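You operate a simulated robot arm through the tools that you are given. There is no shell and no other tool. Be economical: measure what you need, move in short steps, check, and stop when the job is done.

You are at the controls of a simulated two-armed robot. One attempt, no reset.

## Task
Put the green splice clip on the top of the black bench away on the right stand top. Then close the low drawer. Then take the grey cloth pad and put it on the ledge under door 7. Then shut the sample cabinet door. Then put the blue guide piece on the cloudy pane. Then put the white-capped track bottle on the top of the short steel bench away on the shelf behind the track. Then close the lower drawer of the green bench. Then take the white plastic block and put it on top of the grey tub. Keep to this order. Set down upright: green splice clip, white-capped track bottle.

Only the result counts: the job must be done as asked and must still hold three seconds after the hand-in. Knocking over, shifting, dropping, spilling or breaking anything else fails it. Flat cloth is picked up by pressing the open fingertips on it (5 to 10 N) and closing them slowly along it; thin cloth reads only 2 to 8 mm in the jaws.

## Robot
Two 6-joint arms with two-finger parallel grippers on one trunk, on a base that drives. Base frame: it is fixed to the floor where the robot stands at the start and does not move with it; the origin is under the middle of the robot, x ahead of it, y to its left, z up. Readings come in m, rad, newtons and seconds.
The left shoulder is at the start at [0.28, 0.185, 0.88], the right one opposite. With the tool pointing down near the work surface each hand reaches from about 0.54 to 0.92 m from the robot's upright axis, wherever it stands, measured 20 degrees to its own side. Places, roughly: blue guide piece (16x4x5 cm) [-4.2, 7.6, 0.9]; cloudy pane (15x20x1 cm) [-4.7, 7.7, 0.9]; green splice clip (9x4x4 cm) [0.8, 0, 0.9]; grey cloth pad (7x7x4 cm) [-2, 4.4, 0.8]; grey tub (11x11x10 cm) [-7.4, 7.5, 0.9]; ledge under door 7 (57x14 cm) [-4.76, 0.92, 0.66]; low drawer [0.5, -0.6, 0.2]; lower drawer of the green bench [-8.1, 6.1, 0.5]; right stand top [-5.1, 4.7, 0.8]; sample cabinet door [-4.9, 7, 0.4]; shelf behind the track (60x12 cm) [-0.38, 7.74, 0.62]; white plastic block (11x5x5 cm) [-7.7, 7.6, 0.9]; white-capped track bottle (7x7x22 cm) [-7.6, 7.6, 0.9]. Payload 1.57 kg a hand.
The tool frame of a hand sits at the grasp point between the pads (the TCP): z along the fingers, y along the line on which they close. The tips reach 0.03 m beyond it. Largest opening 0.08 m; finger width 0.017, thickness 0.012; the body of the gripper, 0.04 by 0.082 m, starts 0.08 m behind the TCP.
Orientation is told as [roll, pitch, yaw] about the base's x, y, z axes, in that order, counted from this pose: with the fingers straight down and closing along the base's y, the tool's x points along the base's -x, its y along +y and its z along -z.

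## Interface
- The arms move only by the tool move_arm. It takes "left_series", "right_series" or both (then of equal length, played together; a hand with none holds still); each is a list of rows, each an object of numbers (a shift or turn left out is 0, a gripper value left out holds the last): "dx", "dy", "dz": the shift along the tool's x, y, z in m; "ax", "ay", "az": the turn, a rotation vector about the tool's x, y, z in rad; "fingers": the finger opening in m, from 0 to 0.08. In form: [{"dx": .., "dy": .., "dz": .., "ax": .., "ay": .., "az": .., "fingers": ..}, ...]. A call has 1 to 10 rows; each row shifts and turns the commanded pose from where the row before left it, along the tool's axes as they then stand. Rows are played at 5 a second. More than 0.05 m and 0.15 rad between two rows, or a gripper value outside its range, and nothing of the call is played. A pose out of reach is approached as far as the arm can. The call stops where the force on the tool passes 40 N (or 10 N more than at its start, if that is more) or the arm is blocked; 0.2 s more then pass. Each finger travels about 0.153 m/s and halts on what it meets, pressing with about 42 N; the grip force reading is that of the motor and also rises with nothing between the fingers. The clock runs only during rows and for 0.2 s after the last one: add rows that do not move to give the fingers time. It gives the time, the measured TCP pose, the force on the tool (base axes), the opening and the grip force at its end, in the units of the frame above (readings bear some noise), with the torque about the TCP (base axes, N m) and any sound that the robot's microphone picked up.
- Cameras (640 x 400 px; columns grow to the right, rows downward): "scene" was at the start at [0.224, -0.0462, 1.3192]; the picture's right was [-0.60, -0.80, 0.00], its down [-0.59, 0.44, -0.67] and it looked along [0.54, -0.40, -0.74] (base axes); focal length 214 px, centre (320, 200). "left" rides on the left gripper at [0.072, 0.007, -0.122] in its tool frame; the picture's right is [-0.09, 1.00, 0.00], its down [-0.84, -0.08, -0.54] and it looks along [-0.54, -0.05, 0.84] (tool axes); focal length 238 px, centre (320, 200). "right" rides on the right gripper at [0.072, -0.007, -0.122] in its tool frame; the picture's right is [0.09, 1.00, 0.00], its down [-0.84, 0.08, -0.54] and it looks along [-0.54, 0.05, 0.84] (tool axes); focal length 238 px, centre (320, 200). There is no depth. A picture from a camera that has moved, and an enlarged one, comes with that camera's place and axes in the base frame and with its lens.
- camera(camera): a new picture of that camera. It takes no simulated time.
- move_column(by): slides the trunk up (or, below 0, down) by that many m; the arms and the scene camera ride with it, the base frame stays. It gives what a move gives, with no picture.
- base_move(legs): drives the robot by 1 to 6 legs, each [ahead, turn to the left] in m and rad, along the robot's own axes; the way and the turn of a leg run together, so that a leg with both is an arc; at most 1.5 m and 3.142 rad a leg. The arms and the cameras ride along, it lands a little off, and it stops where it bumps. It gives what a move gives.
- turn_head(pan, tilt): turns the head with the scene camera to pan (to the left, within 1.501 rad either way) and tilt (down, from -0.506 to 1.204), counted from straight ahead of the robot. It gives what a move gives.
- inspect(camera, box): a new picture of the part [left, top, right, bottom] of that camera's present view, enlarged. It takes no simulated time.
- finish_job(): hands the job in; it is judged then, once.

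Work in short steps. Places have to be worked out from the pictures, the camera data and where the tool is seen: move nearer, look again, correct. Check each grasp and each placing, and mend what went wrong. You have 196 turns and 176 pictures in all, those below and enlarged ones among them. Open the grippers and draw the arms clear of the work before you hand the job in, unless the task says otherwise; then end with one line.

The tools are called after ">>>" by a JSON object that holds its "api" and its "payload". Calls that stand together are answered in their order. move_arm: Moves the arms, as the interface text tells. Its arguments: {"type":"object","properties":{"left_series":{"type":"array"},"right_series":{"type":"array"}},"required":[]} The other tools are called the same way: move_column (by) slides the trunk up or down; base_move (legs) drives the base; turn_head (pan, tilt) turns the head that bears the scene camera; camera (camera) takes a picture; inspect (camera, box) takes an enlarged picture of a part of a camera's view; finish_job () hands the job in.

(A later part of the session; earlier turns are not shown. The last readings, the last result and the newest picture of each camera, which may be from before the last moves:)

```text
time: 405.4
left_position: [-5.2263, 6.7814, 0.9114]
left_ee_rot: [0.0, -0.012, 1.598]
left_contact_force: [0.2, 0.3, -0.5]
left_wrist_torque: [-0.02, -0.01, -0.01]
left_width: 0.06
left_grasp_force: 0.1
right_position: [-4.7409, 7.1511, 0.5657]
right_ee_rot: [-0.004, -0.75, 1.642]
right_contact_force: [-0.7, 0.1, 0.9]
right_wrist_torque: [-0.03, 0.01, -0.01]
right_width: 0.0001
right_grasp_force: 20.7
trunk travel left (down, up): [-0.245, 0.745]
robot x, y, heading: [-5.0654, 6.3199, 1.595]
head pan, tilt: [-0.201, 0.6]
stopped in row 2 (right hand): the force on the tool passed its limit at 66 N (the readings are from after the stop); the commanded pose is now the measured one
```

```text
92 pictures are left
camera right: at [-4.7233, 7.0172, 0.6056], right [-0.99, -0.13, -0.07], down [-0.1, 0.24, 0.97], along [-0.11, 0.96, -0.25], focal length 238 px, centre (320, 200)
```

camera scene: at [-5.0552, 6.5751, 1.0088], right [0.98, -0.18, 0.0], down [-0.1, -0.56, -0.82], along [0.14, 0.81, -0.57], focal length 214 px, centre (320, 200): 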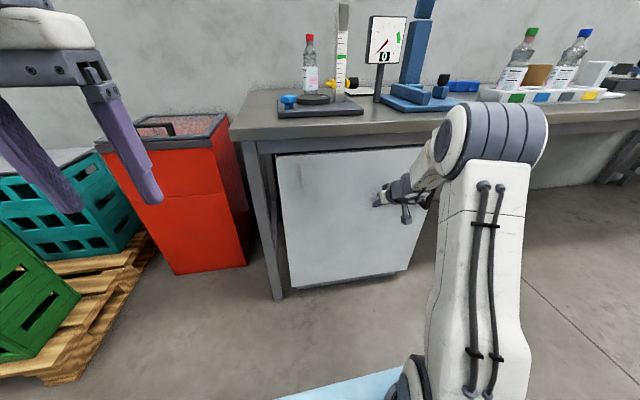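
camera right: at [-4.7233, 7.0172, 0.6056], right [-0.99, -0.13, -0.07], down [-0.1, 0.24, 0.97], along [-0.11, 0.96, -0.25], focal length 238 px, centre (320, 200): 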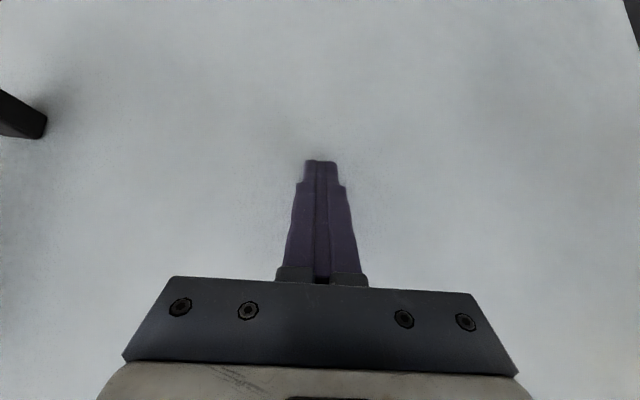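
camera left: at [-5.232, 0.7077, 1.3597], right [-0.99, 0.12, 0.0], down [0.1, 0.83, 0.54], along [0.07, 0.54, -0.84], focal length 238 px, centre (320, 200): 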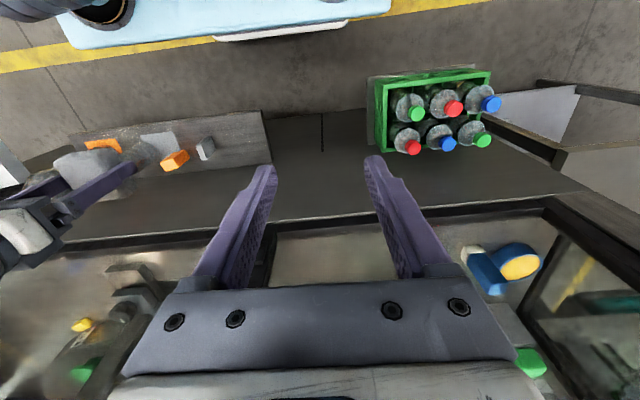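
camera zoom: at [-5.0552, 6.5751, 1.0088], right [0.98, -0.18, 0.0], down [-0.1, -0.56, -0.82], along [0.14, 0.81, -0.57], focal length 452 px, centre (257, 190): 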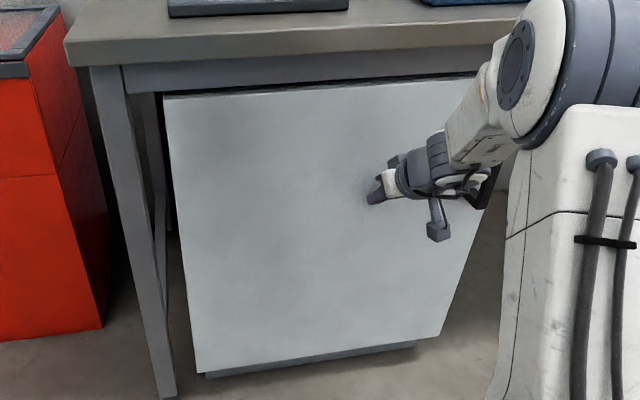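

The door plane is at y≈7.17 at both ends, so it is shut. I retract the hand, back the base off, and raise the trunk.

>>> {"api": "move_arm", "payload": {"right_series": [{"dz": -0.0307, "dx": 0.033}, {"dz": -0.0307, "dx": 0.033}, {"dz": -0.0307, "dx": 0.033}]}}

>>> {"api": "base_move", "payload": {"legs": [[-0.3, 0]]}}

>>> {"api": "move_column", "payload": {"by": 0.35}}

>>> {"api": "move_arm", "payload": {"right_series": [{"dz": -0.033, "dx": -0.031}, {"dz": -0.033, "dx": -0.031}, {"dz": -0.033, "dx": -0.031}, {"dz": -0.033, "dx": -0.031}, {"ay": 0.15}, {"ay": 0.15}, {"ay": 0.15}, {"ay": 0.15}, {"ay": 0.15}, {}]}}

>>> {"api": "turn_head", "payload": {"pan": -0.6, "tilt": 0.4}}

>>> {"api": "camera", "payload": {"camera": "scene"}}

```text
time: 406.2
left_position: [-5.2261, 6.7819, 0.9115]
left_ee_rot: [0.0, -0.012, 1.598]
left_contact_force: [-0.2, -0.4, 0.5]
left_wrist_torque: [0.02, 0.0, 0.02]
left_width: 0.0601
left_grasp_force: 0.1
right_position: [-4.7339, 7.0166, 0.5645]
right_ee_rot: [-0.003, -0.747, 1.643]
right_contact_force: [-0.6, -0.2, -0.2]
right_wrist_torque: [0.03, 0.05, 0.02]
right_width: 0.0002
right_grasp_force: 20.7
trunk travel left (down, up): [-0.245, 0.745]
robot x, y, heading: [-5.0666, 6.3241, 1.595]
head pan, tilt: [-0.201, 0.6]
```

```text
time: 408.4
left_position: [-5.1893, 6.5096, 0.8463]
left_ee_rot: [0.141, 0.264, 1.606]
left_contact_force: [0.8, 0.5, -0.4]
left_wrist_torque: [-0.17, 0.08, 0.0]
left_width: 0.0602
left_grasp_force: 0.0
right_position: [-4.7221, 6.6715, 0.6311]
right_ee_rot: [-0.112, -0.911, 1.742]
right_contact_force: [-0.8, 1.2, -1.3]
right_wrist_torque: [0.11, 0.06, 0.04]
right_width: 0.0
right_grasp_force: 21.2
trunk travel left (down, up): [-0.245, 0.745]
robot x, y, heading: [-5.0585, 6.0318, 1.58]
head pan, tilt: [-0.201, 0.6]
stopped in leg 1: the robot was blocked; the commanded pose is now the measured one
```

```text
time: 408.7
left_position: [-5.176, 6.4921, 0.8306]
left_ee_rot: [0.217, 0.315, 1.617]
left_contact_force: [1.0, 0.9, -0.2]
left_wrist_torque: [-0.13, 0.08, 0.0]
left_width: 0.06
left_grasp_force: 0.0
right_position: [-4.7236, 6.6475, 0.6671]
right_ee_rot: [-0.188, -0.953, 1.851]
right_contact_force: [0.2, 0.0, -1.1]
right_wrist_torque: [0.09, 0.03, 0.05]
right_width: 0.0002
right_grasp_force: 20.7
trunk travel left (down, up): [-0.246, 0.744]
robot x, y, heading: [-5.0548, 6.0375, 1.575]
head pan, tilt: [-0.201, 0.6]
stopped: the arm was blocked; the commanded pose is now the measured one
```

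```text
time: 409.0
left_position: [-5.164, 6.4669, 0.8148]
left_ee_rot: [0.294, 0.349, 1.626]
left_contact_force: [-0.5, 0.1, 0.4]
left_wrist_torque: [0.03, -0.02, 0.01]
left_width: 0.0601
left_grasp_force: 0.0
right_position: [-4.731, 6.6145, 0.6802]
right_ee_rot: [-0.134, -0.953, 1.85]
right_contact_force: [-0.3, 0.1, -0.5]
right_wrist_torque: [0.01, 0.01, 0.0]
right_width: 0.0001
right_grasp_force: 21.1
trunk travel left (down, up): [-0.246, 0.744]
robot x, y, heading: [-5.0554, 6.0381, 1.568]
head pan, tilt: [-0.201, 0.6]
stopped in row 1 (left hand): the arm was blocked; the commanded pose is now the measured one
```

```text
time: 409.9
left_position: [-5.1646, 6.4687, 0.8157]
left_ee_rot: [0.29, 0.348, 1.63]
left_contact_force: [0.0, 0.2, 1.2]
left_wrist_torque: [-0.01, 0.02, 0.01]
left_width: 0.0601
left_grasp_force: 0.0
right_position: [-4.733, 6.6159, 0.6788]
right_ee_rot: [-0.125, -0.952, 1.847]
right_contact_force: [0.1, 0.4, 0.4]
right_wrist_torque: [0.0, -0.05, 0.02]
right_width: 0.0
right_grasp_force: 21.4
trunk travel left (down, up): [-0.246, 0.744]
robot x, y, heading: [-5.059, 6.0384, 1.576]
head pan, tilt: [-0.6, 0.4]
```

```text
91 pictures are left
camera scene: at [-5.0523, 6.3596, 1.0117], right [1.0, -0.03, 0.0], down [-0.02, -0.61, -0.79], along [0.03, 0.79, -0.61], focal length 214 px, centre (320, 200)
```

scene: 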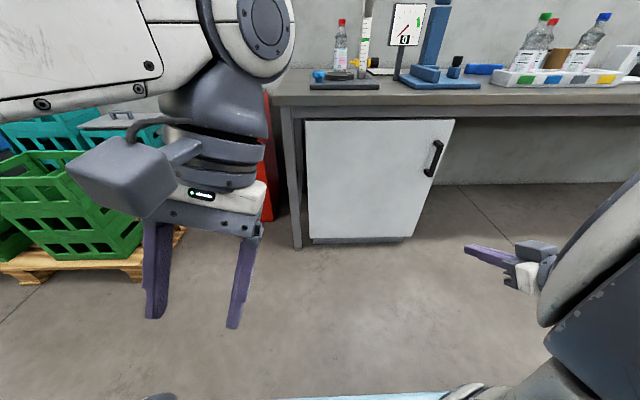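

The base stopped against something behind (probably the gantry column), and the arms were disturbed. I look before moving anything else.

>>> {"api": "camera", "payload": {"camera": "left"}}

>>> {"api": "camera", "payload": {"camera": "right"}}

>>> {"api": "turn_head", "payload": {"pan": 0.7, "tilt": 0.3}}

>>> {"api": "camera", "payload": {"camera": "scene"}}

```text
90 pictures are left
camera left: at [-5.1336, 6.443, 0.9514], right [-0.96, 0.13, 0.24], down [0.17, 0.97, 0.18], along [-0.21, 0.22, -0.95], focal length 238 px, centre (320, 200)
```

left: 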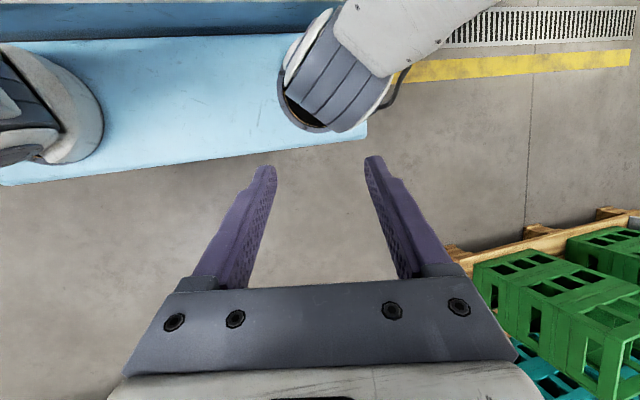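

```text
89 pictures are left
camera right: at [-4.7006, 6.4769, 0.6914], right [-0.96, -0.22, -0.15], down [-0.16, 0.01, 0.99], along [-0.22, 0.98, -0.05], focal length 238 px, centre (320, 200)
```

right: 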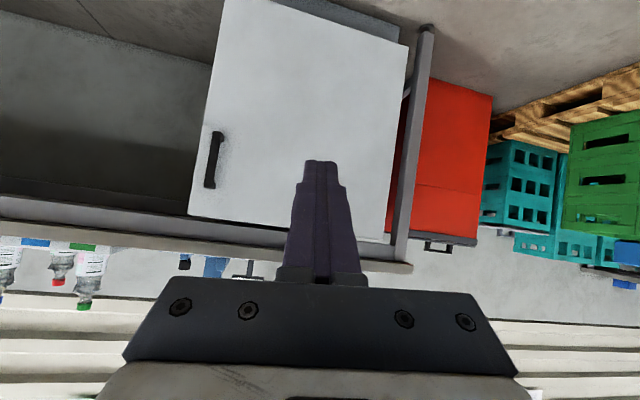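

```text
time: 411.4
left_position: [-5.1639, 6.4685, 0.8147]
left_ee_rot: [0.29, 0.347, 1.629]
left_contact_force: [0.0, 0.7, -0.3]
left_wrist_torque: [0.0, -0.03, 0.06]
left_width: 0.0601
left_grasp_force: 0.0
right_position: [-4.7311, 6.6148, 0.6819]
right_ee_rot: [-0.152, -0.952, 1.867]
right_contact_force: [0.1, -0.2, -0.6]
right_wrist_torque: [-0.02, 0.01, 0.02]
right_width: 0.0
right_grasp_force: 21.1
trunk travel left (down, up): [-0.246, 0.744]
robot x, y, heading: [-5.056, 6.038, 1.566]
head pan, tilt: [0.7, 0.3]
```

```text
88 pictures are left
camera scene: at [-5.1149, 6.3437, 1.039], right [0.76, 0.64, -0.05], down [0.19, -0.29, -0.94], along [-0.62, 0.71, -0.35], focal length 214 px, centre (320, 200)
```

scene: 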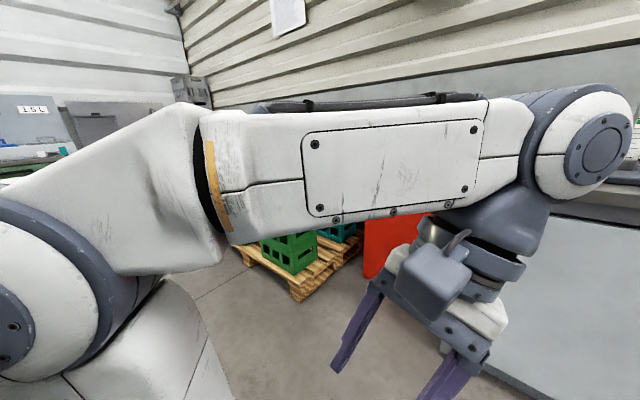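

The head and arms seem to press on each other (the right elbow sits close to the head after the tilted retraction). I extend the right hand forward to lower its elbow, then look again.

>>> {"api": "move_arm", "payload": {"right_series": [{"dz": 0.0325, "dx": -0.0233, "dy": -0.008}, {"dz": 0.0325, "dx": -0.0233, "dy": -0.008}, {"dz": 0.0325, "dx": -0.0233, "dy": -0.008}, {"dz": 0.0325, "dx": -0.0233, "dy": -0.008}]}}

>>> {"api": "turn_head", "payload": {"pan": -0.5, "tilt": 0.5}}

>>> {"api": "camera", "payload": {"camera": "scene"}}

```text
time: 411.7
left_position: [-5.1532, 6.4428, 0.7996]
left_ee_rot: [0.364, 0.375, 1.634]
left_contact_force: [0.2, 0.6, -0.1]
left_wrist_torque: [0.0, -0.01, 0.04]
left_width: 0.0601
left_grasp_force: 0.0
right_position: [-4.7368, 6.6018, 0.6855]
right_ee_rot: [-0.142, -0.97, 1.906]
right_contact_force: [0.3, 0.0, 0.3]
right_wrist_torque: [-0.05, 0.01, -0.03]
right_width: 0.0
right_grasp_force: 21.7
trunk travel left (down, up): [-0.246, 0.744]
robot x, y, heading: [-5.0542, 6.0405, 1.568]
head pan, tilt: [0.7, 0.3]
stopped in row 1 (left hand): the arm was blocked; the commanded pose is now the measured one
```

```text
time: 413.1
left_position: [-5.1541, 6.4436, 0.8027]
left_ee_rot: [0.363, 0.375, 1.637]
left_contact_force: [-0.6, 0.3, 0.1]
left_wrist_torque: [0.03, 0.02, -0.03]
left_width: 0.0599
left_grasp_force: 0.1
right_position: [-4.7366, 6.6033, 0.6858]
right_ee_rot: [-0.14, -0.972, 1.902]
right_contact_force: [-0.6, 0.3, -0.1]
right_wrist_torque: [-0.02, 0.0, 0.0]
right_width: 0.0002
right_grasp_force: 21.7
trunk travel left (down, up): [-0.246, 0.744]
robot x, y, heading: [-5.0574, 6.039, 1.575]
head pan, tilt: [-0.499, 0.499]
```

```text
87 pictures are left
camera scene: at [-5.0581, 6.3637, 1.0277], right [1.0, 0.05, 0.0], down [0.02, -0.46, -0.89], along [-0.04, 0.89, -0.46], focal length 214 px, centre (320, 200)
```

scene: 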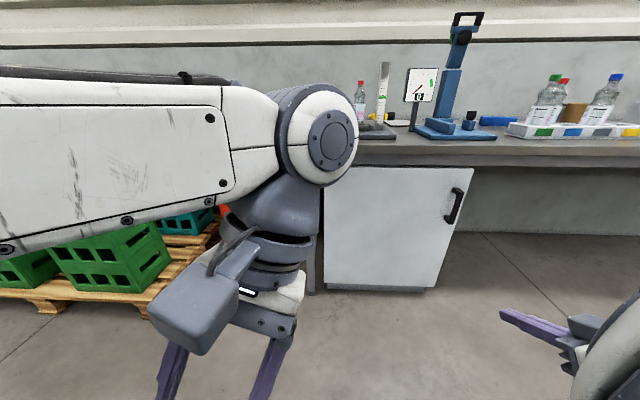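

The left arm reports being blocked. I move it away first: forward, left and up.

>>> {"api": "move_arm", "payload": {"left_series": [{"dx": -0.03, "dy": 0.03, "dz": -0.02}, {"dx": -0.03, "dy": 0.03, "dz": -0.02}, {"dx": -0.03, "dy": 0.03, "dz": -0.02}, {"dx": -0.03, "dy": 0.03, "dz": -0.02}]}}

>>> {"api": "camera", "payload": {"camera": "scene"}}

```text
time: 413.4
left_position: [-5.1529, 6.4274, 0.7924]
left_ee_rot: [0.424, 0.392, 1.635]
left_contact_force: [-0.1, 0.5, 0.4]
left_wrist_torque: [-0.06, 0.04, 0.01]
left_width: 0.0601
left_grasp_force: 0.0
left hand out of reach, approached as far as the arm can: row 1
right_position: [-4.7421, 6.5771, 0.692]
right_ee_rot: [-0.16, -0.983, 1.997]
right_contact_force: [0.4, 0.5, 1.0]
right_wrist_torque: [-0.04, 0.01, 0.07]
right_width: 0.0
right_grasp_force: 21.8
trunk travel left (down, up): [-0.246, 0.744]
robot x, y, heading: [-5.0523, 6.0379, 1.57]
head pan, tilt: [-0.499, 0.499]
stopped in row 1 (left hand): the arm was blocked; the commanded pose is now the measured one
```

```text
86 pictures are left
camera scene: at [-5.0618, 6.3624, 1.0257], right [0.99, 0.1, -0.01], down [0.04, -0.47, -0.88], along [-0.1, 0.87, -0.48], focal length 214 px, centre (320, 200)
```

scene: 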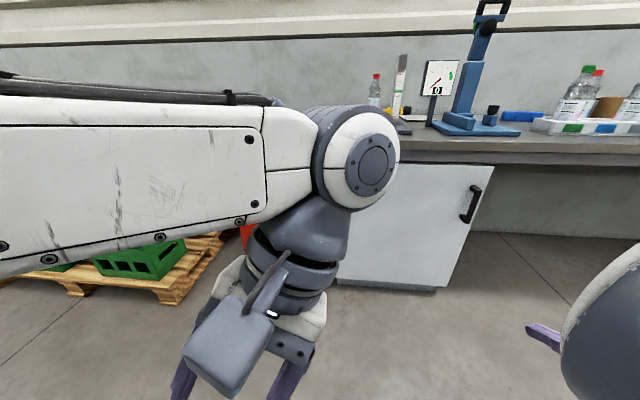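

I set the head back to where it actually points, to take the load off, and drive 0.1 m forward off the column.

>>> {"api": "turn_head", "payload": {"pan": 0.15, "tilt": 0.45}}

>>> {"api": "base_move", "payload": {"legs": [[0.1, 0]]}}

>>> {"api": "camera", "payload": {"camera": "scene"}}

```text
time: 414.5
left_position: [-5.1523, 6.4277, 0.7924]
left_ee_rot: [0.417, 0.393, 1.635]
left_contact_force: [-0.5, 0.3, 0.0]
left_wrist_torque: [0.0, 0.0, 0.02]
left_width: 0.0599
left_grasp_force: 0.1
right_position: [-4.7419, 6.5789, 0.6931]
right_ee_rot: [-0.165, -0.984, 2.002]
right_contact_force: [0.2, 0.3, -0.1]
right_wrist_torque: [0.01, -0.02, 0.03]
right_width: 0.0
right_grasp_force: 21.2
trunk travel left (down, up): [-0.246, 0.744]
robot x, y, heading: [-5.0493, 6.0345, 1.567]
head pan, tilt: [0.15, 0.45]
```

```text
time: 415.2
left_position: [-5.1364, 6.3725, 0.781]
left_ee_rot: [0.494, 0.4, 1.631]
left_contact_force: [0.0, 0.6, -0.4]
left_wrist_torque: [-0.02, -0.02, 0.03]
left_width: 0.06
left_grasp_force: 0.0
right_position: [-4.7549, 6.5297, 0.7123]
right_ee_rot: [-0.293, -1.05, 2.258]
right_contact_force: [-1.1, -0.1, -0.6]
right_wrist_torque: [0.01, 0.01, 0.0]
right_width: 0.0
right_grasp_force: 20.9
trunk travel left (down, up): [-0.246, 0.744]
robot x, y, heading: [-5.0533, 6.0431, 1.57]
head pan, tilt: [0.15, 0.45]
stopped in leg 1: the robot was blocked; the commanded pose is now the measured one
```

```text
85 pictures are left
camera scene: at [-5.0651, 6.3621, 1.024], right [0.99, 0.15, -0.01], down [0.06, -0.48, -0.87], along [-0.14, 0.86, -0.49], focal length 214 px, centre (320, 200)
```

scene: 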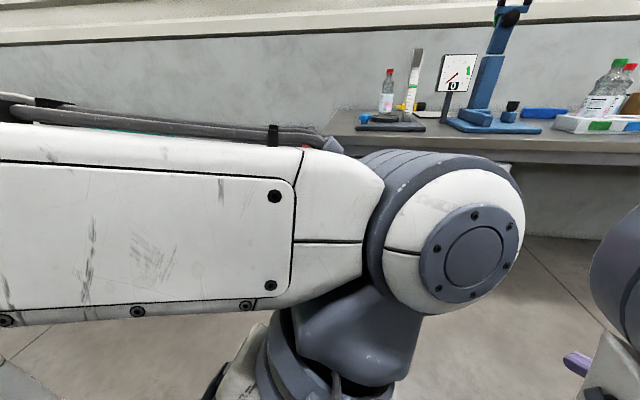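

Something else must be jamming. I look to the left and rear with the head.

>>> {"api": "turn_head", "payload": {"pan": 1.4, "tilt": 0.3}}

>>> {"api": "camera", "payload": {"camera": "scene"}}

>>> {"api": "camera", "payload": {"camera": "left"}}

>>> {"api": "camera", "payload": {"camera": "right"}}

```text
time: 416.6
left_position: [-5.1369, 6.3726, 0.781]
left_ee_rot: [0.495, 0.4, 1.632]
left_contact_force: [0.0, -0.1, 0.5]
left_wrist_torque: [-0.03, -0.02, -0.01]
left_width: 0.06
left_grasp_force: 0.0
right_position: [-4.7546, 6.5312, 0.7121]
right_ee_rot: [-0.291, -1.045, 2.258]
right_contact_force: [-0.2, -0.3, -0.1]
right_wrist_torque: [0.01, -0.03, 0.0]
right_width: 0.0
right_grasp_force: 21.2
trunk travel left (down, up): [-0.246, 0.744]
robot x, y, heading: [-5.0518, 6.0453, 1.572]
head pan, tilt: [1.4, 0.3]
```

```text
84 pictures are left
camera scene: at [-5.1435, 6.2879, 1.0426], right [0.17, 0.98, -0.06], down [0.29, -0.11, -0.95], along [-0.94, 0.14, -0.3], focal length 214 px, centre (320, 200)
```

scene: 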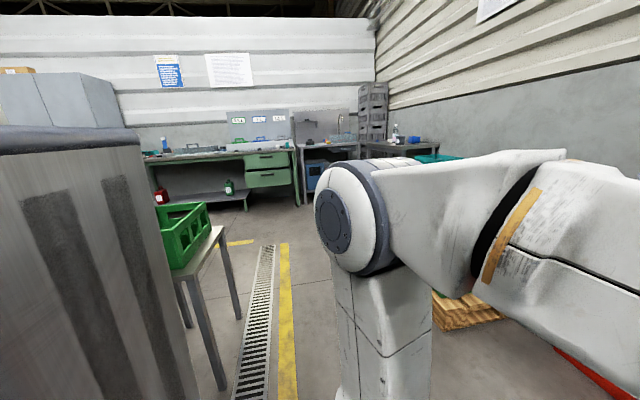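

```text
83 pictures are left
camera left: at [-5.0829, 6.3516, 0.9116], right [-0.89, 0.21, 0.4], down [0.27, 0.96, 0.08], along [-0.37, 0.18, -0.91], focal length 238 px, centre (320, 200)
```

left: 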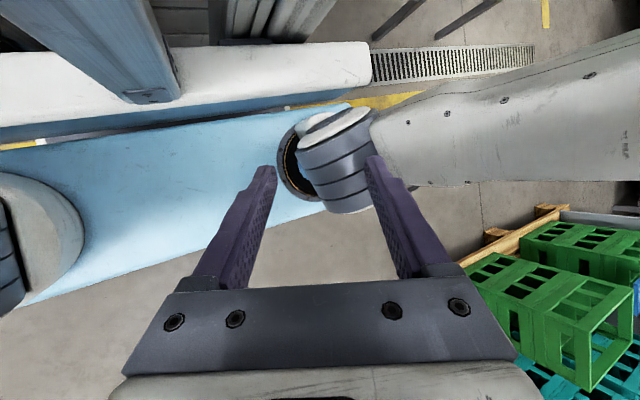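

```text
82 pictures are left
camera right: at [-4.6871, 6.4054, 0.7101], right [-0.86, -0.45, -0.22], down [-0.17, -0.15, 0.97], along [-0.47, 0.88, 0.06], focal length 238 px, centre (320, 200)
```

right: 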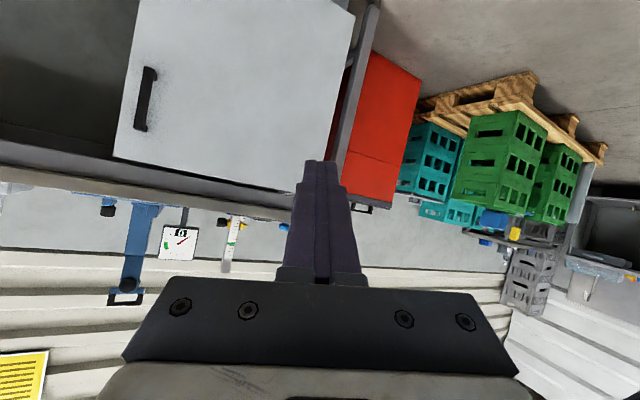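

The picture's roll shows the robot pitched forward by about 0.06 rad, so its rear seems to have ridden up on something while backing. I try to drive forward off it.

>>> {"api": "base_move", "payload": {"legs": [[0.25, 0]]}}

>>> {"api": "camera", "payload": {"camera": "scene"}}

```text
time: 417.4
left_position: [-5.1175, 6.3262, 0.7842]
left_ee_rot: [0.498, 0.367, 1.682]
left_contact_force: [34.5, 324.4, 30.1]
left_wrist_torque: [-47.23, 3.42, 24.27]
left_width: 0.06
left_grasp_force: 0.1
right_position: [-4.7789, 6.4785, 0.7375]
right_ee_rot: [-0.492, -1.148, 2.58]
right_contact_force: [-0.5, 0.4, -0.7]
right_wrist_torque: [0.03, 0.01, 0.02]
right_width: 0.0
right_grasp_force: 21.0
trunk travel left (down, up): [-0.246, 0.744]
robot x, y, heading: [-5.0485, 6.0529, 1.57]
head pan, tilt: [1.4, 0.3]
stopped in leg 1: the robot was blocked; the commanded pose is now the measured one
```

```text
81 pictures are left
camera scene: at [-5.1427, 6.2875, 1.0422], right [0.16, 0.99, -0.06], down [0.29, -0.1, -0.95], along [-0.94, 0.13, -0.3], focal length 214 px, centre (320, 200)
```

scene: 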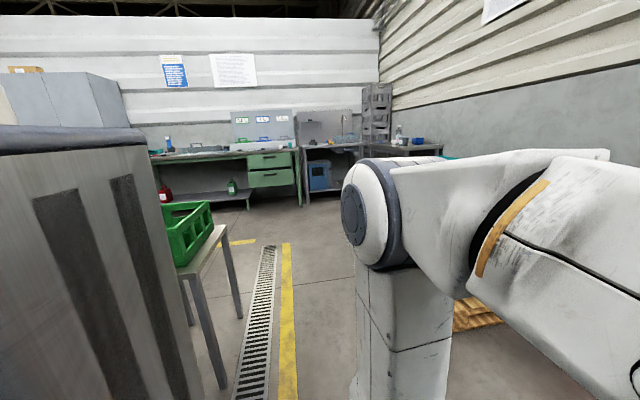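

The base did not move and the left hand now presses on the robot's own body. I lower the trunk slightly to see if something is wedged, and look.

>>> {"api": "move_column", "payload": {"by": -0.05}}

>>> {"api": "camera", "payload": {"camera": "left"}}

```text
time: 417.7
left_position: [-5.1082, 6.3289, 0.7767]
left_ee_rot: [0.444, 0.352, 1.651]
left_contact_force: [-117.9, 406.8, 24.3]
left_wrist_torque: [-59.51, -17.7, 20.27]
left_width: 0.06
left_grasp_force: 0.0
right_position: [-4.7873, 6.4627, 0.7447]
right_ee_rot: [-0.618, -1.189, 2.829]
right_contact_force: [-0.9, -1.1, -0.2]
right_wrist_torque: [0.0, 0.01, 0.01]
right_width: 0.0
right_grasp_force: 20.9
trunk travel left (down, up): [-0.243, 0.747]
robot x, y, heading: [-5.051, 6.0542, 1.574]
head pan, tilt: [1.4, 0.3]
stopped: the arm was blocked; the commanded pose is now the measured one
```

```text
80 pictures are left
camera left: at [-5.0587, 6.3038, 0.9082], right [-0.91, 0.16, 0.37], down [0.23, 0.96, 0.14], along [-0.33, 0.21, -0.92], focal length 238 px, centre (320, 200)
```

left: 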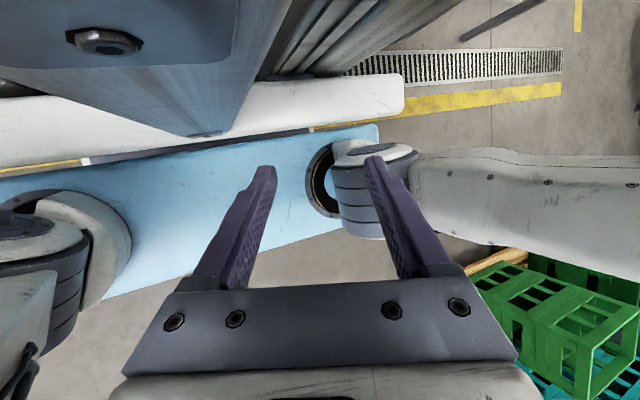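

I push the left hand forward away from the mast (about +y), one strong first row.

>>> {"api": "move_arm", "payload": {"left_series": [{"dx": -0.045, "dy": 0.008, "dz": -0.016}, {"dx": -0.045, "dy": 0.008, "dz": -0.016}, {"dx": -0.045, "dy": 0.008, "dz": -0.016}]}}

>>> {"api": "turn_head", "payload": {"pan": 0.3, "tilt": 0.9}}

>>> {"api": "camera", "payload": {"camera": "scene"}}

```text
time: 418.2
left_position: [-5.1104, 6.3307, 0.7806]
left_ee_rot: [0.476, 0.318, 1.707]
left_contact_force: [32.5, 325.4, 40.3]
left_wrist_torque: [-47.19, 2.16, 22.77]
left_width: 0.0599
left_grasp_force: 0.1
right_position: [-4.7885, 6.4409, 0.7445]
right_ee_rot: [-0.669, -1.195, 2.975]
right_contact_force: [-1.2, 0.9, -0.4]
right_wrist_torque: [-0.01, -0.02, 0.02]
right_width: 0.0
right_grasp_force: 21.2
trunk travel left (down, up): [-0.243, 0.747]
robot x, y, heading: [-5.0502, 6.0553, 1.571]
head pan, tilt: [1.4, 0.3]
stopped in row 2 (left hand): the arm was blocked; the commanded pose is now the measured one
```

```text
time: 419.5
left_position: [-5.1098, 6.329, 0.7807]
left_ee_rot: [0.479, 0.319, 1.716]
left_contact_force: [73.8, 303.2, 39.7]
left_wrist_torque: [-43.5, 8.23, 23.07]
left_width: 0.0601
left_grasp_force: 0.0
right_position: [-4.79, 6.443, 0.7458]
right_ee_rot: [-0.666, -1.193, 2.975]
right_contact_force: [-0.5, -1.2, 0.1]
right_wrist_torque: [0.02, 0.01, -0.03]
right_width: 0.0001
right_grasp_force: 21.3
trunk travel left (down, up): [-0.243, 0.747]
robot x, y, heading: [-5.0518, 6.0564, 1.567]
head pan, tilt: [0.3, 0.901]
```

```text
79 pictures are left
camera scene: at [-5.0734, 6.3406, 0.9836], right [0.95, 0.32, -0.02], down [0.25, -0.78, -0.58], along [-0.2, 0.55, -0.81], focal length 214 px, centre (320, 200)
```

scene: 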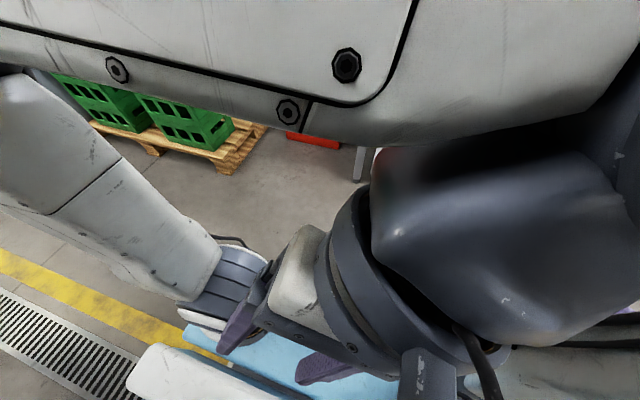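

I look straight ahead with a level head to see both elbows at the picture's edges.

>>> {"api": "turn_head", "payload": {"pan": 0.0, "tilt": 0.1}}

>>> {"api": "camera", "payload": {"camera": "scene"}}

>>> {"api": "camera", "payload": {"camera": "right"}}

```text
time: 420.6
left_position: [-5.1101, 6.329, 0.7796]
left_ee_rot: [0.48, 0.318, 1.717]
left_contact_force: [77.5, 301.3, 41.9]
left_wrist_torque: [-43.18, 8.58, 23.14]
left_width: 0.0601
left_grasp_force: 0.0
right_position: [-4.7899, 6.4424, 0.7453]
right_ee_rot: [-0.668, -1.194, 2.976]
right_contact_force: [0.4, -0.1, 0.7]
right_wrist_torque: [0.03, 0.01, 0.0]
right_width: 0.0
right_grasp_force: 21.4
trunk travel left (down, up): [-0.243, 0.747]
robot x, y, heading: [-5.0504, 6.0547, 1.57]
head pan, tilt: [0.0, 0.099]
```

```text
78 pictures are left
camera scene: at [-5.0505, 6.3645, 1.0533], right [1.0, 0.02, 0.0], down [0.0, -0.15, -0.99], along [-0.02, 0.99, -0.15], focal length 214 px, centre (320, 200)
```

scene: 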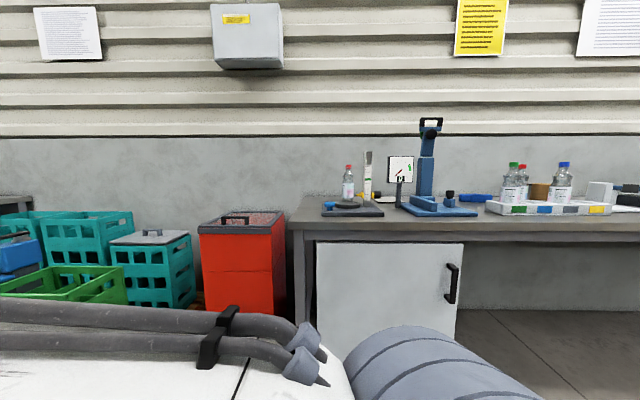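

```text
77 pictures are left
camera right: at [-4.6821, 6.3535, 0.7159], right [-0.66, -0.68, -0.31], down [-0.02, -0.4, 0.92], along [-0.75, 0.61, 0.25], focal length 238 px, centre (320, 200)
```

right: 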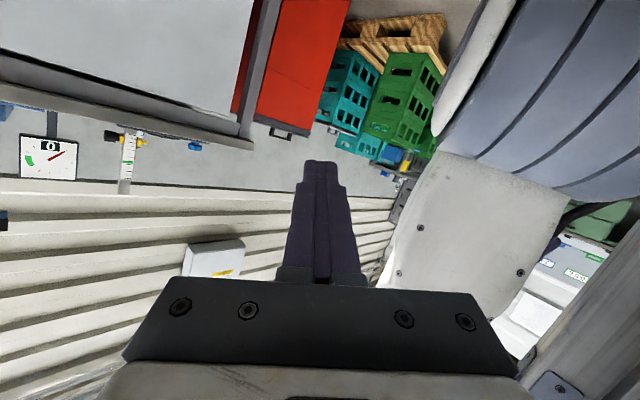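

I test whether the base can turn out of the spot.

>>> {"api": "base_move", "payload": {"legs": [[0.2, -0.3]]}}

>>> {"api": "camera", "payload": {"camera": "scene"}}

```text
time: 421.4
left_position: [-5.0953, 6.3426, 0.7796]
left_ee_rot: [0.399, 0.245, 1.676]
left_contact_force: [-111.8, 402.8, 55.9]
left_wrist_torque: [-60.19, -18.59, 15.41]
left_width: 0.06
left_grasp_force: 0.1
right_position: [-4.7882, 6.4171, 0.7338]
right_ee_rot: [-0.455, -1.275, 2.863]
right_contact_force: [0.3, 0.1, 0.0]
right_wrist_torque: [-0.01, -0.01, 0.01]
right_width: 0.0001
right_grasp_force: 21.2
trunk travel left (down, up): [-0.243, 0.747]
robot x, y, heading: [-5.0486, 6.0638, 1.568]
head pan, tilt: [0.0, 0.099]
stopped in leg 1: the robot was blocked; the commanded pose is now the measured one
```

```text
76 pictures are left
camera scene: at [-5.0441, 6.3643, 1.0534], right [1.0, -0.03, 0.0], down [0.0, -0.14, -0.99], along [0.03, 0.99, -0.14], focal length 214 px, centre (320, 200)
```

scene: 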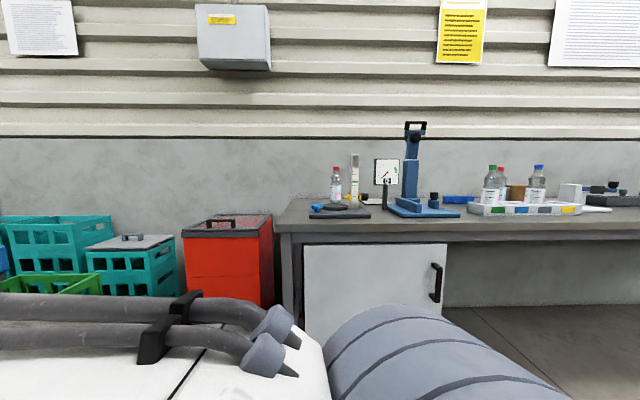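

Each try creeps the base about 1 cm forward under the body, and the pitch is shrinking. I repeat short forward drives.

>>> {"api": "base_move", "payload": {"legs": [[0.1, 0]]}}

>>> {"api": "base_move", "payload": {"legs": [[0.1, 0]]}}

>>> {"api": "base_move", "payload": {"legs": [[0.1, 0]]}}

>>> {"api": "camera", "payload": {"camera": "scene"}}

```text
time: 422.1
left_position: [-5.0867, 6.3568, 0.7828]
left_ee_rot: [0.351, 0.145, 1.649]
left_contact_force: [-91.1, 396.0, 67.8]
left_wrist_torque: [-61.46, -15.86, 10.85]
left_width: 0.06
left_grasp_force: 0.0
right_position: [-4.7851, 6.399, 0.7264]
right_ee_rot: [-0.256, -1.332, 2.732]
right_contact_force: [0.5, -0.1, -0.9]
right_wrist_torque: [0.0, -0.02, 0.01]
right_width: 0.0
right_grasp_force: 21.4
trunk travel left (down, up): [-0.243, 0.747]
robot x, y, heading: [-5.0513, 6.0723, 1.563]
head pan, tilt: [0.0, 0.099]
stopped in leg 1: the robot was blocked; the commanded pose is now the measured one
```

```text
time: 423.2
left_position: [-5.0881, 6.4233, 0.7792]
left_ee_rot: [0.371, 0.165, 1.671]
left_contact_force: [51.1, 68.5, 23.8]
left_wrist_torque: [-11.37, 6.03, 6.57]
left_width: 0.0598
left_grasp_force: 0.0
right_position: [-4.785, 6.4843, 0.7319]
right_ee_rot: [-0.485, -1.316, 2.924]
right_contact_force: [0.2, -0.3, -0.2]
right_wrist_torque: [-0.02, 0.01, -0.01]
right_width: 0.0002
right_grasp_force: 21.5
trunk travel left (down, up): [-0.243, 0.747]
robot x, y, heading: [-5.0478, 6.1746, 1.559]
head pan, tilt: [0.0, 0.099]
```

```text
time: 424.6
left_position: [-5.0863, 6.5284, 0.7811]
left_ee_rot: [0.366, 0.138, 1.681]
left_contact_force: [-4.6, 107.4, 6.0]
left_wrist_torque: [-16.03, -0.95, 4.38]
left_width: 0.0601
left_grasp_force: 0.1
right_position: [-4.7865, 6.5805, 0.7309]
right_ee_rot: [-0.421, -1.314, 2.873]
right_contact_force: [0.4, 0.1, 0.5]
right_wrist_torque: [0.01, -0.03, 0.01]
right_width: 0.0
right_grasp_force: 21.2
trunk travel left (down, up): [-0.243, 0.747]
robot x, y, heading: [-5.051, 6.2741, 1.56]
head pan, tilt: [0.0, 0.099]
stopped in leg 1: the force on the tool passed its limit at 105 N (the readings are from after the stop); the commanded pose is now the measured one
```

```text
75 pictures are left
camera scene: at [-5.0444, 6.5296, 1.053], right [1.0, -0.01, 0.0], down [0.0, -0.1, -0.99], along [0.01, 0.99, -0.1], focal length 214 px, centre (320, 200)
```

scene: 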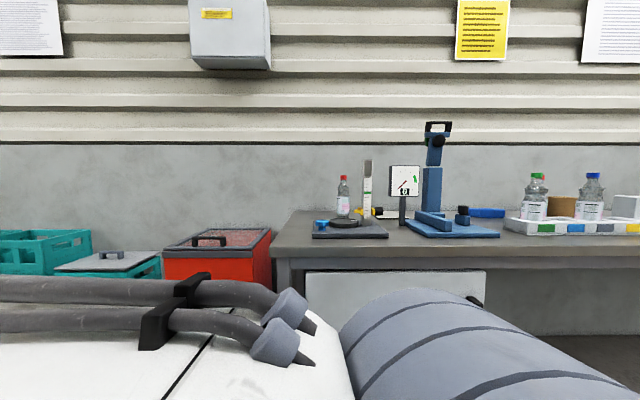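

The robot is free and upright again, standing at y 6.27. Now I unfold the left hand forward away from the mast.

>>> {"api": "move_arm", "payload": {"left_series": [{"dx": -0.04, "dy": 0.01, "dz": -0.01}, {"dx": -0.04, "dy": 0.01, "dz": -0.01}, {"dx": -0.04, "dy": 0.01, "dz": -0.01}, {"dx": -0.04, "dy": 0.01}, {"dx": -0.04, "dy": 0.01}]}}

>>> {"api": "camera", "payload": {"camera": "left"}}

```text
time: 425.9
left_position: [-5.1322, 6.7242, 0.7947]
left_ee_rot: [0.368, 0.148, 1.68]
left_contact_force: [0.4, 0.0, 0.5]
left_wrist_torque: [-0.02, 0.01, -0.01]
left_width: 0.0599
left_grasp_force: 0.1
left hand out of reach, approached as far as the arm can: row 1
right_position: [-4.7863, 6.581, 0.7316]
right_ee_rot: [-0.426, -1.314, 2.878]
right_contact_force: [0.5, 0.5, 0.0]
right_wrist_torque: [-0.03, 0.02, -0.02]
right_width: 0.0
right_grasp_force: 21.8
trunk travel left (down, up): [-0.243, 0.747]
robot x, y, heading: [-5.0508, 6.273, 1.565]
head pan, tilt: [0.0, 0.099]
```

```text
74 pictures are left
camera left: at [-5.0883, 6.6743, 0.9207], right [-0.94, 0.04, 0.34], down [0.17, 0.92, 0.35], along [-0.3, 0.39, -0.87], focal length 238 px, centre (320, 200)
```

left: 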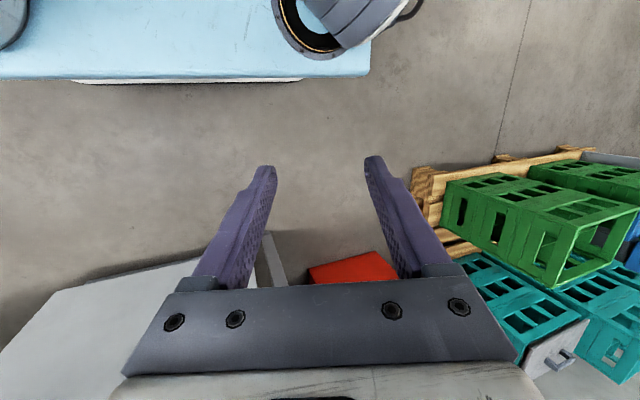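

The left hand is clear. I level it, and move the right hand forward before turning it upright.

>>> {"api": "move_arm", "payload": {"left_series": [{"ax": 0.123, "ay": -0.049}, {"ax": 0.123, "ay": -0.049}, {"ax": 0.122, "ay": -0.05}, {}, {}, {}], "right_series": [{"dx": -0.003, "dy": -0.035, "dz": 0.028}, {"dx": -0.003, "dy": -0.035, "dz": 0.028}, {"dx": -0.003, "dy": -0.035, "dz": 0.028}, {"dx": -0.003, "dy": -0.035, "dz": 0.028}, {"dx": -0.003, "dy": -0.035, "dz": 0.028}, {}]}}

>>> {"api": "move_arm", "payload": {"right_series": [{"ax": 0.0467, "ay": 0.1169, "az": 0.0747}, {"ax": 0.0467, "ay": 0.1169, "az": 0.0747}, {"ax": 0.0467, "ay": 0.1169, "az": 0.0747}, {"ax": 0.0467, "ay": 0.1169, "az": 0.0747}, {"ax": 0.0467, "ay": 0.1169, "az": 0.0747}, {"ax": 0.0467, "ay": 0.1169, "az": 0.0747}, {"ax": 0.0467, "ay": 0.1169, "az": 0.0747}]}}

>>> {"api": "camera", "payload": {"camera": "right"}}

```text
time: 427.2
left_position: [-5.1216, 6.7488, 0.8002]
left_ee_rot: [-0.001, 0.002, 1.652]
left_contact_force: [0.0, -0.7, 0.2]
left_wrist_torque: [0.01, -0.02, -0.04]
left_width: 0.0601
left_grasp_force: 0.1
left hand out of reach, approached as far as the arm can: row 3
right_position: [-4.7812, 6.8081, 0.7362]
right_ee_rot: [-0.449, -1.316, 2.894]
right_contact_force: [0.3, 0.0, 0.6]
right_wrist_torque: [0.0, 0.01, 0.03]
right_width: 0.0
right_grasp_force: 21.3
trunk travel left (down, up): [-0.243, 0.747]
robot x, y, heading: [-5.0484, 6.2752, 1.562]
head pan, tilt: [0.0, 0.099]
```

```text
time: 428.9
left_position: [-5.1206, 6.7479, 0.8015]
left_ee_rot: [-0.003, 0.002, 1.65]
left_contact_force: [0.7, -0.4, -0.3]
left_wrist_torque: [-0.01, -0.02, -0.03]
left_width: 0.0601
left_grasp_force: 0.0
right_position: [-4.7701, 6.8174, 0.7323]
right_ee_rot: [0.121, -0.491, 1.841]
right_contact_force: [0.0, 0.4, 0.5]
right_wrist_torque: [0.02, -0.02, 0.0]
right_width: 0.0001
right_grasp_force: 21.3
right hand out of reach, approached as far as the arm can: row 5, 6
trunk travel left (down, up): [-0.243, 0.747]
robot x, y, heading: [-5.0451, 6.2705, 1.566]
head pan, tilt: [0.0, 0.099]
```

```text
73 pictures are left
camera right: at [-4.7152, 6.7066, 0.8044], right [-0.92, -0.4, 0.06], down [-0.14, 0.46, 0.88], along [-0.38, 0.79, -0.48], focal length 238 px, centre (320, 200)
```

right: 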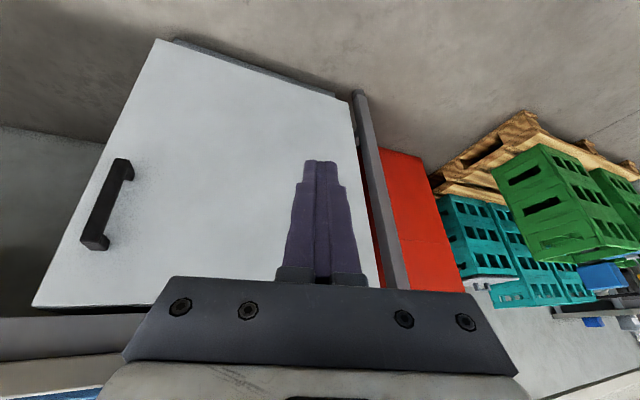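

The door is still shut. I finish turning the right hand upright and raise the trunk.

>>> {"api": "move_arm", "payload": {"right_series": [{"ax": 0.0467, "ay": 0.1169, "az": 0.0747}, {"ax": 0.0467, "ay": 0.1169, "az": 0.0747}, {"ax": 0.0467, "ay": 0.1169, "az": 0.0747}, {"ax": 0.0467, "ay": 0.1169, "az": 0.0747}, {}]}}

>>> {"api": "move_column", "payload": {"by": 0.38}}

>>> {"api": "turn_head", "payload": {"pan": -0.6, "tilt": 0.4}}

>>> {"api": "camera", "payload": {"camera": "scene"}}

```text
time: 430.1
left_position: [-5.1211, 6.7479, 0.8014]
left_ee_rot: [0.0, 0.004, 1.651]
left_contact_force: [-0.3, -0.4, 0.1]
left_wrist_torque: [0.01, 0.04, 0.0]
left_width: 0.0602
left_grasp_force: 0.1
right_position: [-4.7721, 6.8163, 0.7316]
right_ee_rot: [-0.003, -0.005, 1.565]
right_contact_force: [0.3, -0.3, -0.2]
right_wrist_torque: [0.04, -0.01, -0.01]
right_width: 0.0
right_grasp_force: 21.2
trunk travel left (down, up): [-0.243, 0.747]
robot x, y, heading: [-5.0492, 6.2743, 1.562]
head pan, tilt: [0.0, 0.099]
```

```text
time: 433.7
left_position: [-5.1206, 6.7478, 1.1802]
left_ee_rot: [-0.001, 0.004, 1.651]
left_contact_force: [-0.8, 0.6, 0.6]
left_wrist_torque: [0.0, 0.02, 0.0]
left_width: 0.0599
left_grasp_force: 0.0
right_position: [-4.7717, 6.8176, 1.1102]
right_ee_rot: [0.0, -0.007, 1.569]
right_contact_force: [0.4, 0.1, 1.0]
right_wrist_torque: [-0.04, -0.03, 0.0]
right_width: 0.0002
right_grasp_force: 21.2
trunk travel left (down, up): [-0.623, 0.367]
robot x, y, heading: [-5.0469, 6.2733, 1.562]
head pan, tilt: [0.0, 0.099]
```

```text
time: 434.7
left_position: [-5.121, 6.7481, 1.18]
left_ee_rot: [-0.002, 0.003, 1.652]
left_contact_force: [-0.2, 0.8, 0.7]
left_wrist_torque: [0.03, -0.01, 0.04]
left_width: 0.0598
left_grasp_force: 0.1
right_position: [-4.7717, 6.8176, 1.1112]
right_ee_rot: [-0.001, -0.007, 1.568]
right_contact_force: [-0.4, -0.3, 0.5]
right_wrist_torque: [-0.01, -0.04, 0.0]
right_width: 0.0
right_grasp_force: 20.9
trunk travel left (down, up): [-0.623, 0.367]
robot x, y, heading: [-5.0507, 6.2722, 1.563]
head pan, tilt: [-0.6, 0.4]
```

```text
72 pictures are left
camera scene: at [-4.9929, 6.5149, 1.4051], right [0.82, -0.57, 0.0], down [-0.22, -0.32, -0.92], along [0.53, 0.76, -0.39], focal length 214 px, centre (320, 200)
```

scene: 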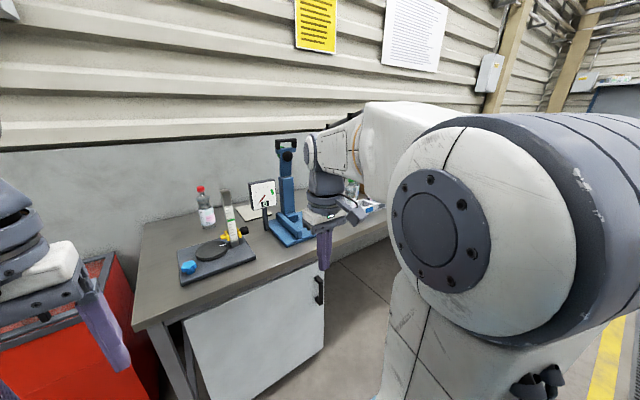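

All is in order again. Now for the guide piece: I move east along the bench to x≈-4.35 and face it.

>>> {"api": "base_move", "payload": {"legs": [[0, -1.57], [0.7, 0], [0, 1.57], [0.2, 0]]}}

>>> {"api": "turn_head", "payload": {"pan": 0.0, "tilt": 0.5}}

>>> {"api": "camera", "payload": {"camera": "scene"}}

```text
time: 447.4
left_position: [-4.3788, 6.9512, 1.1816]
left_ee_rot: [-0.001, 0.003, 1.621]
left_contact_force: [0.0, 0.1, 0.0]
left_wrist_torque: [-0.01, -0.02, -0.03]
left_width: 0.0598
left_grasp_force: 0.1
right_position: [-4.0276, 7.0085, 1.1106]
right_ee_rot: [0.0, -0.006, 1.535]
right_contact_force: [-0.2, 0.4, -0.1]
right_wrist_torque: [-0.01, 0.02, 0.0]
right_width: 0.0
right_grasp_force: 20.9
trunk travel left (down, up): [-0.623, 0.367]
robot x, y, heading: [-4.3224, 6.4747, 1.534]
head pan, tilt: [-0.6, 0.4]
```

```text
time: 448.4
left_position: [-4.378, 6.951, 1.1808]
left_ee_rot: [-0.004, 0.0, 1.62]
left_contact_force: [0.2, 0.6, 0.3]
left_wrist_torque: [-0.01, -0.02, 0.01]
left_width: 0.0599
left_grasp_force: 0.1
right_position: [-4.0274, 7.009, 1.11]
right_ee_rot: [0.001, -0.007, 1.535]
right_contact_force: [0.6, 0.1, 0.3]
right_wrist_torque: [0.01, -0.04, -0.02]
right_width: 0.0
right_grasp_force: 21.6
trunk travel left (down, up): [-0.623, 0.367]
robot x, y, heading: [-4.3224, 6.4733, 1.536]
head pan, tilt: [0.0, 0.499]
```

```text
71 pictures are left
camera scene: at [-4.3113, 6.7267, 1.3958], right [1.0, -0.04, 0.0], down [-0.02, -0.48, -0.88], along [0.03, 0.88, -0.48], focal length 214 px, centre (320, 200)
```

scene: 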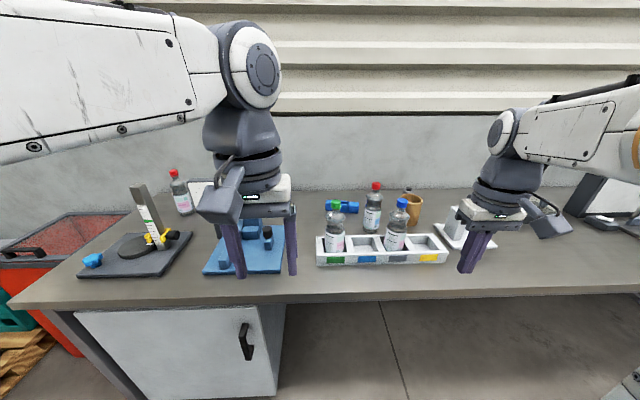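

The guide piece lies near (-4.16, 7.59) behind the bottle tray. I lift the left hand out of the view and zoom in on guide and pane.

>>> {"api": "move_arm", "payload": {"left_series": [{"dz": -0.045}, {"dz": -0.045}, {"dz": -0.045}, {"dy": -0.04}, {"dy": -0.04}]}}

>>> {"api": "inspect", "payload": {"camera": "scene", "box": [280, 160, 480, 285]}}

>>> {"api": "inspect", "payload": {"camera": "scene", "box": [80, 150, 300, 288]}}

```text
time: 449.6
left_position: [-4.2971, 6.9551, 1.2886]
left_ee_rot: [-0.003, 0.0, 1.621]
left_contact_force: [-0.1, -0.2, -0.6]
left_wrist_torque: [0.02, -0.01, 0.0]
left_width: 0.0598
left_grasp_force: 0.0
left hand out of reach, approached as far as the arm can: row 3
right_position: [-4.0281, 7.0097, 1.1108]
right_ee_rot: [-0.001, -0.007, 1.534]
right_contact_force: [-0.2, -0.4, 0.2]
right_wrist_torque: [-0.01, -0.01, 0.03]
right_width: 0.0001
right_grasp_force: 21.8
trunk travel left (down, up): [-0.623, 0.367]
robot x, y, heading: [-4.3219, 6.4761, 1.537]
head pan, tilt: [0.0, 0.499]
```

```text
3.20 times, centred on (380, 222) of scene
camera zoom: at [-4.3117, 6.7265, 1.3958], right [1.0, -0.04, 0.0], down [-0.02, -0.48, -0.88], along [0.03, 0.88, -0.48], focal length 686 px, centre (128, 128)
```

zoom: 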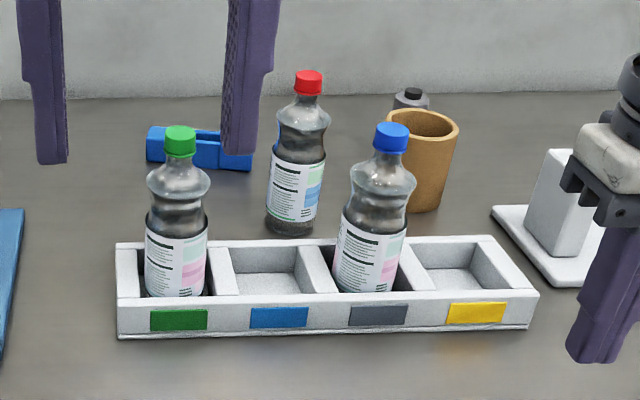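

```text
2.90 times, centred on (190, 219) of scene
camera zoom: at [-4.3117, 6.7265, 1.3958], right [1.0, -0.04, 0.0], down [-0.02, -0.48, -0.88], along [0.03, 0.88, -0.48], focal length 622 px, centre (697, 145)
```

zoom: 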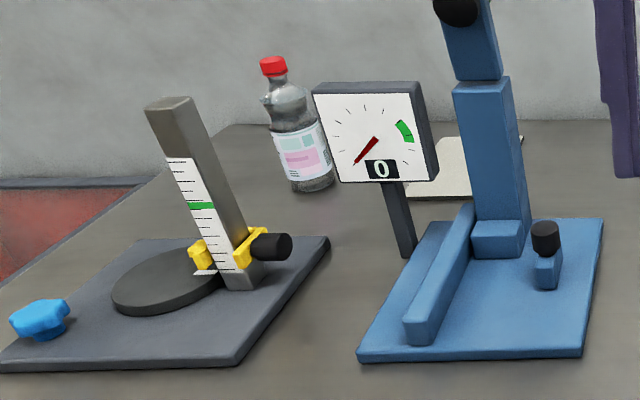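

The guide is a blue bar centred near (-4.18, 7.575), turned about -17° from the x axis. The pane lies near (-4.67, 7.62), behind the dial and the blue stand. I raise the trunk so that the arms pass over the bottles, and drive up to y≈6.70.

>>> {"api": "move_column", "payload": {"by": 0.28}}

>>> {"api": "base_move", "payload": {"legs": [[0, 0.035], [0.23, 0]]}}

>>> {"api": "turn_head", "payload": {"pan": 0.0, "tilt": 0.9}}

>>> {"api": "camera", "payload": {"camera": "scene"}}

>>> {"api": "camera", "payload": {"camera": "right"}}

```text
time: 452.4
left_position: [-4.2964, 6.9558, 1.5692]
left_ee_rot: [-0.003, 0.001, 1.621]
left_contact_force: [-0.8, -0.3, 1.1]
left_wrist_torque: [0.03, 0.0, -0.02]
left_width: 0.0599
left_grasp_force: 0.1
right_position: [-4.0283, 7.0089, 1.3914]
right_ee_rot: [-0.001, -0.006, 1.535]
right_contact_force: [-0.3, 0.1, -0.1]
right_wrist_torque: [0.0, 0.01, 0.01]
right_width: 0.0001
right_grasp_force: 21.8
trunk travel left (down, up): [-0.903, 0.087]
robot x, y, heading: [-4.3203, 6.473, 1.532]
head pan, tilt: [0.0, 0.499]
```

```text
time: 454.5
left_position: [-4.3109, 7.1836, 1.568]
left_ee_rot: [-0.003, 0.003, 1.654]
left_contact_force: [-0.3, -0.1, 0.0]
left_wrist_torque: [0.02, 0.01, -0.02]
left_width: 0.0598
left_grasp_force: 0.1
right_position: [-4.0447, 7.2447, 1.3907]
right_ee_rot: [0.001, -0.008, 1.567]
right_contact_force: [-0.5, -0.2, -0.1]
right_wrist_torque: [0.0, 0.0, -0.01]
right_width: 0.0
right_grasp_force: 21.0
trunk travel left (down, up): [-0.903, 0.087]
robot x, y, heading: [-4.3202, 6.7007, 1.566]
head pan, tilt: [0.0, 0.499]
```

```text
time: 455.4
left_position: [-4.312, 7.1835, 1.568]
left_ee_rot: [-0.003, 0.0, 1.653]
left_contact_force: [0.3, -0.6, 0.8]
left_wrist_torque: [0.02, 0.01, -0.03]
left_width: 0.0599
left_grasp_force: 0.1
right_position: [-4.0431, 7.2449, 1.3901]
right_ee_rot: [0.001, -0.008, 1.567]
right_contact_force: [-0.1, 0.3, -0.4]
right_wrist_torque: [-0.01, 0.0, -0.03]
right_width: 0.0
right_grasp_force: 21.3
trunk travel left (down, up): [-0.903, 0.087]
robot x, y, heading: [-4.3235, 6.7046, 1.563]
head pan, tilt: [0.0, 0.901]
```

```text
68 pictures are left
camera scene: at [-4.319, 6.9385, 1.642], right [1.0, 0.0, 0.0], down [0.0, -0.78, -0.62], along [0.0, 0.62, -0.78], focal length 214 px, centre (320, 200)
```

scene: 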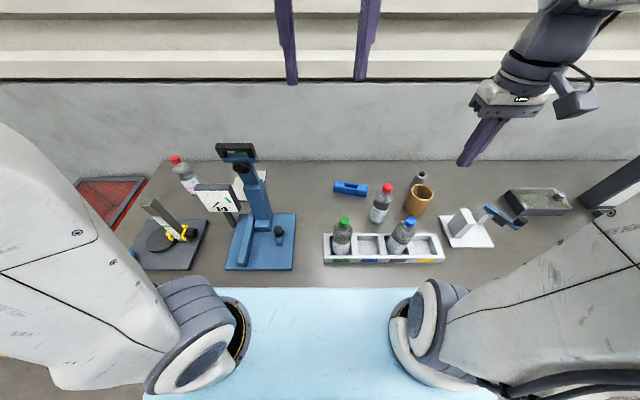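

```text
67 pictures are left
camera right: at [-4.0365, 7.1724, 1.5126], right [-1.0, -0.09, 0.0], down [-0.07, 0.83, 0.55], along [-0.05, 0.55, -0.84], focal length 238 px, centre (320, 200)
```

right: 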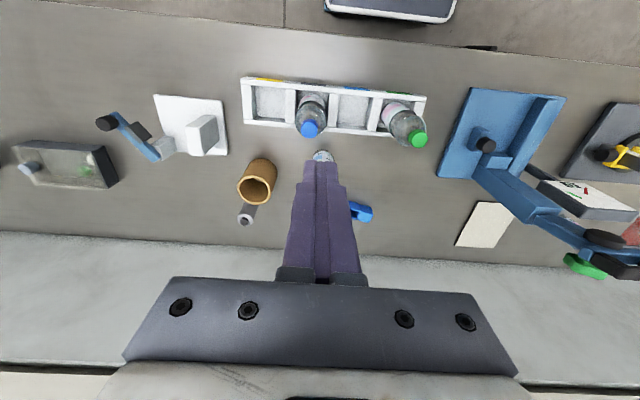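

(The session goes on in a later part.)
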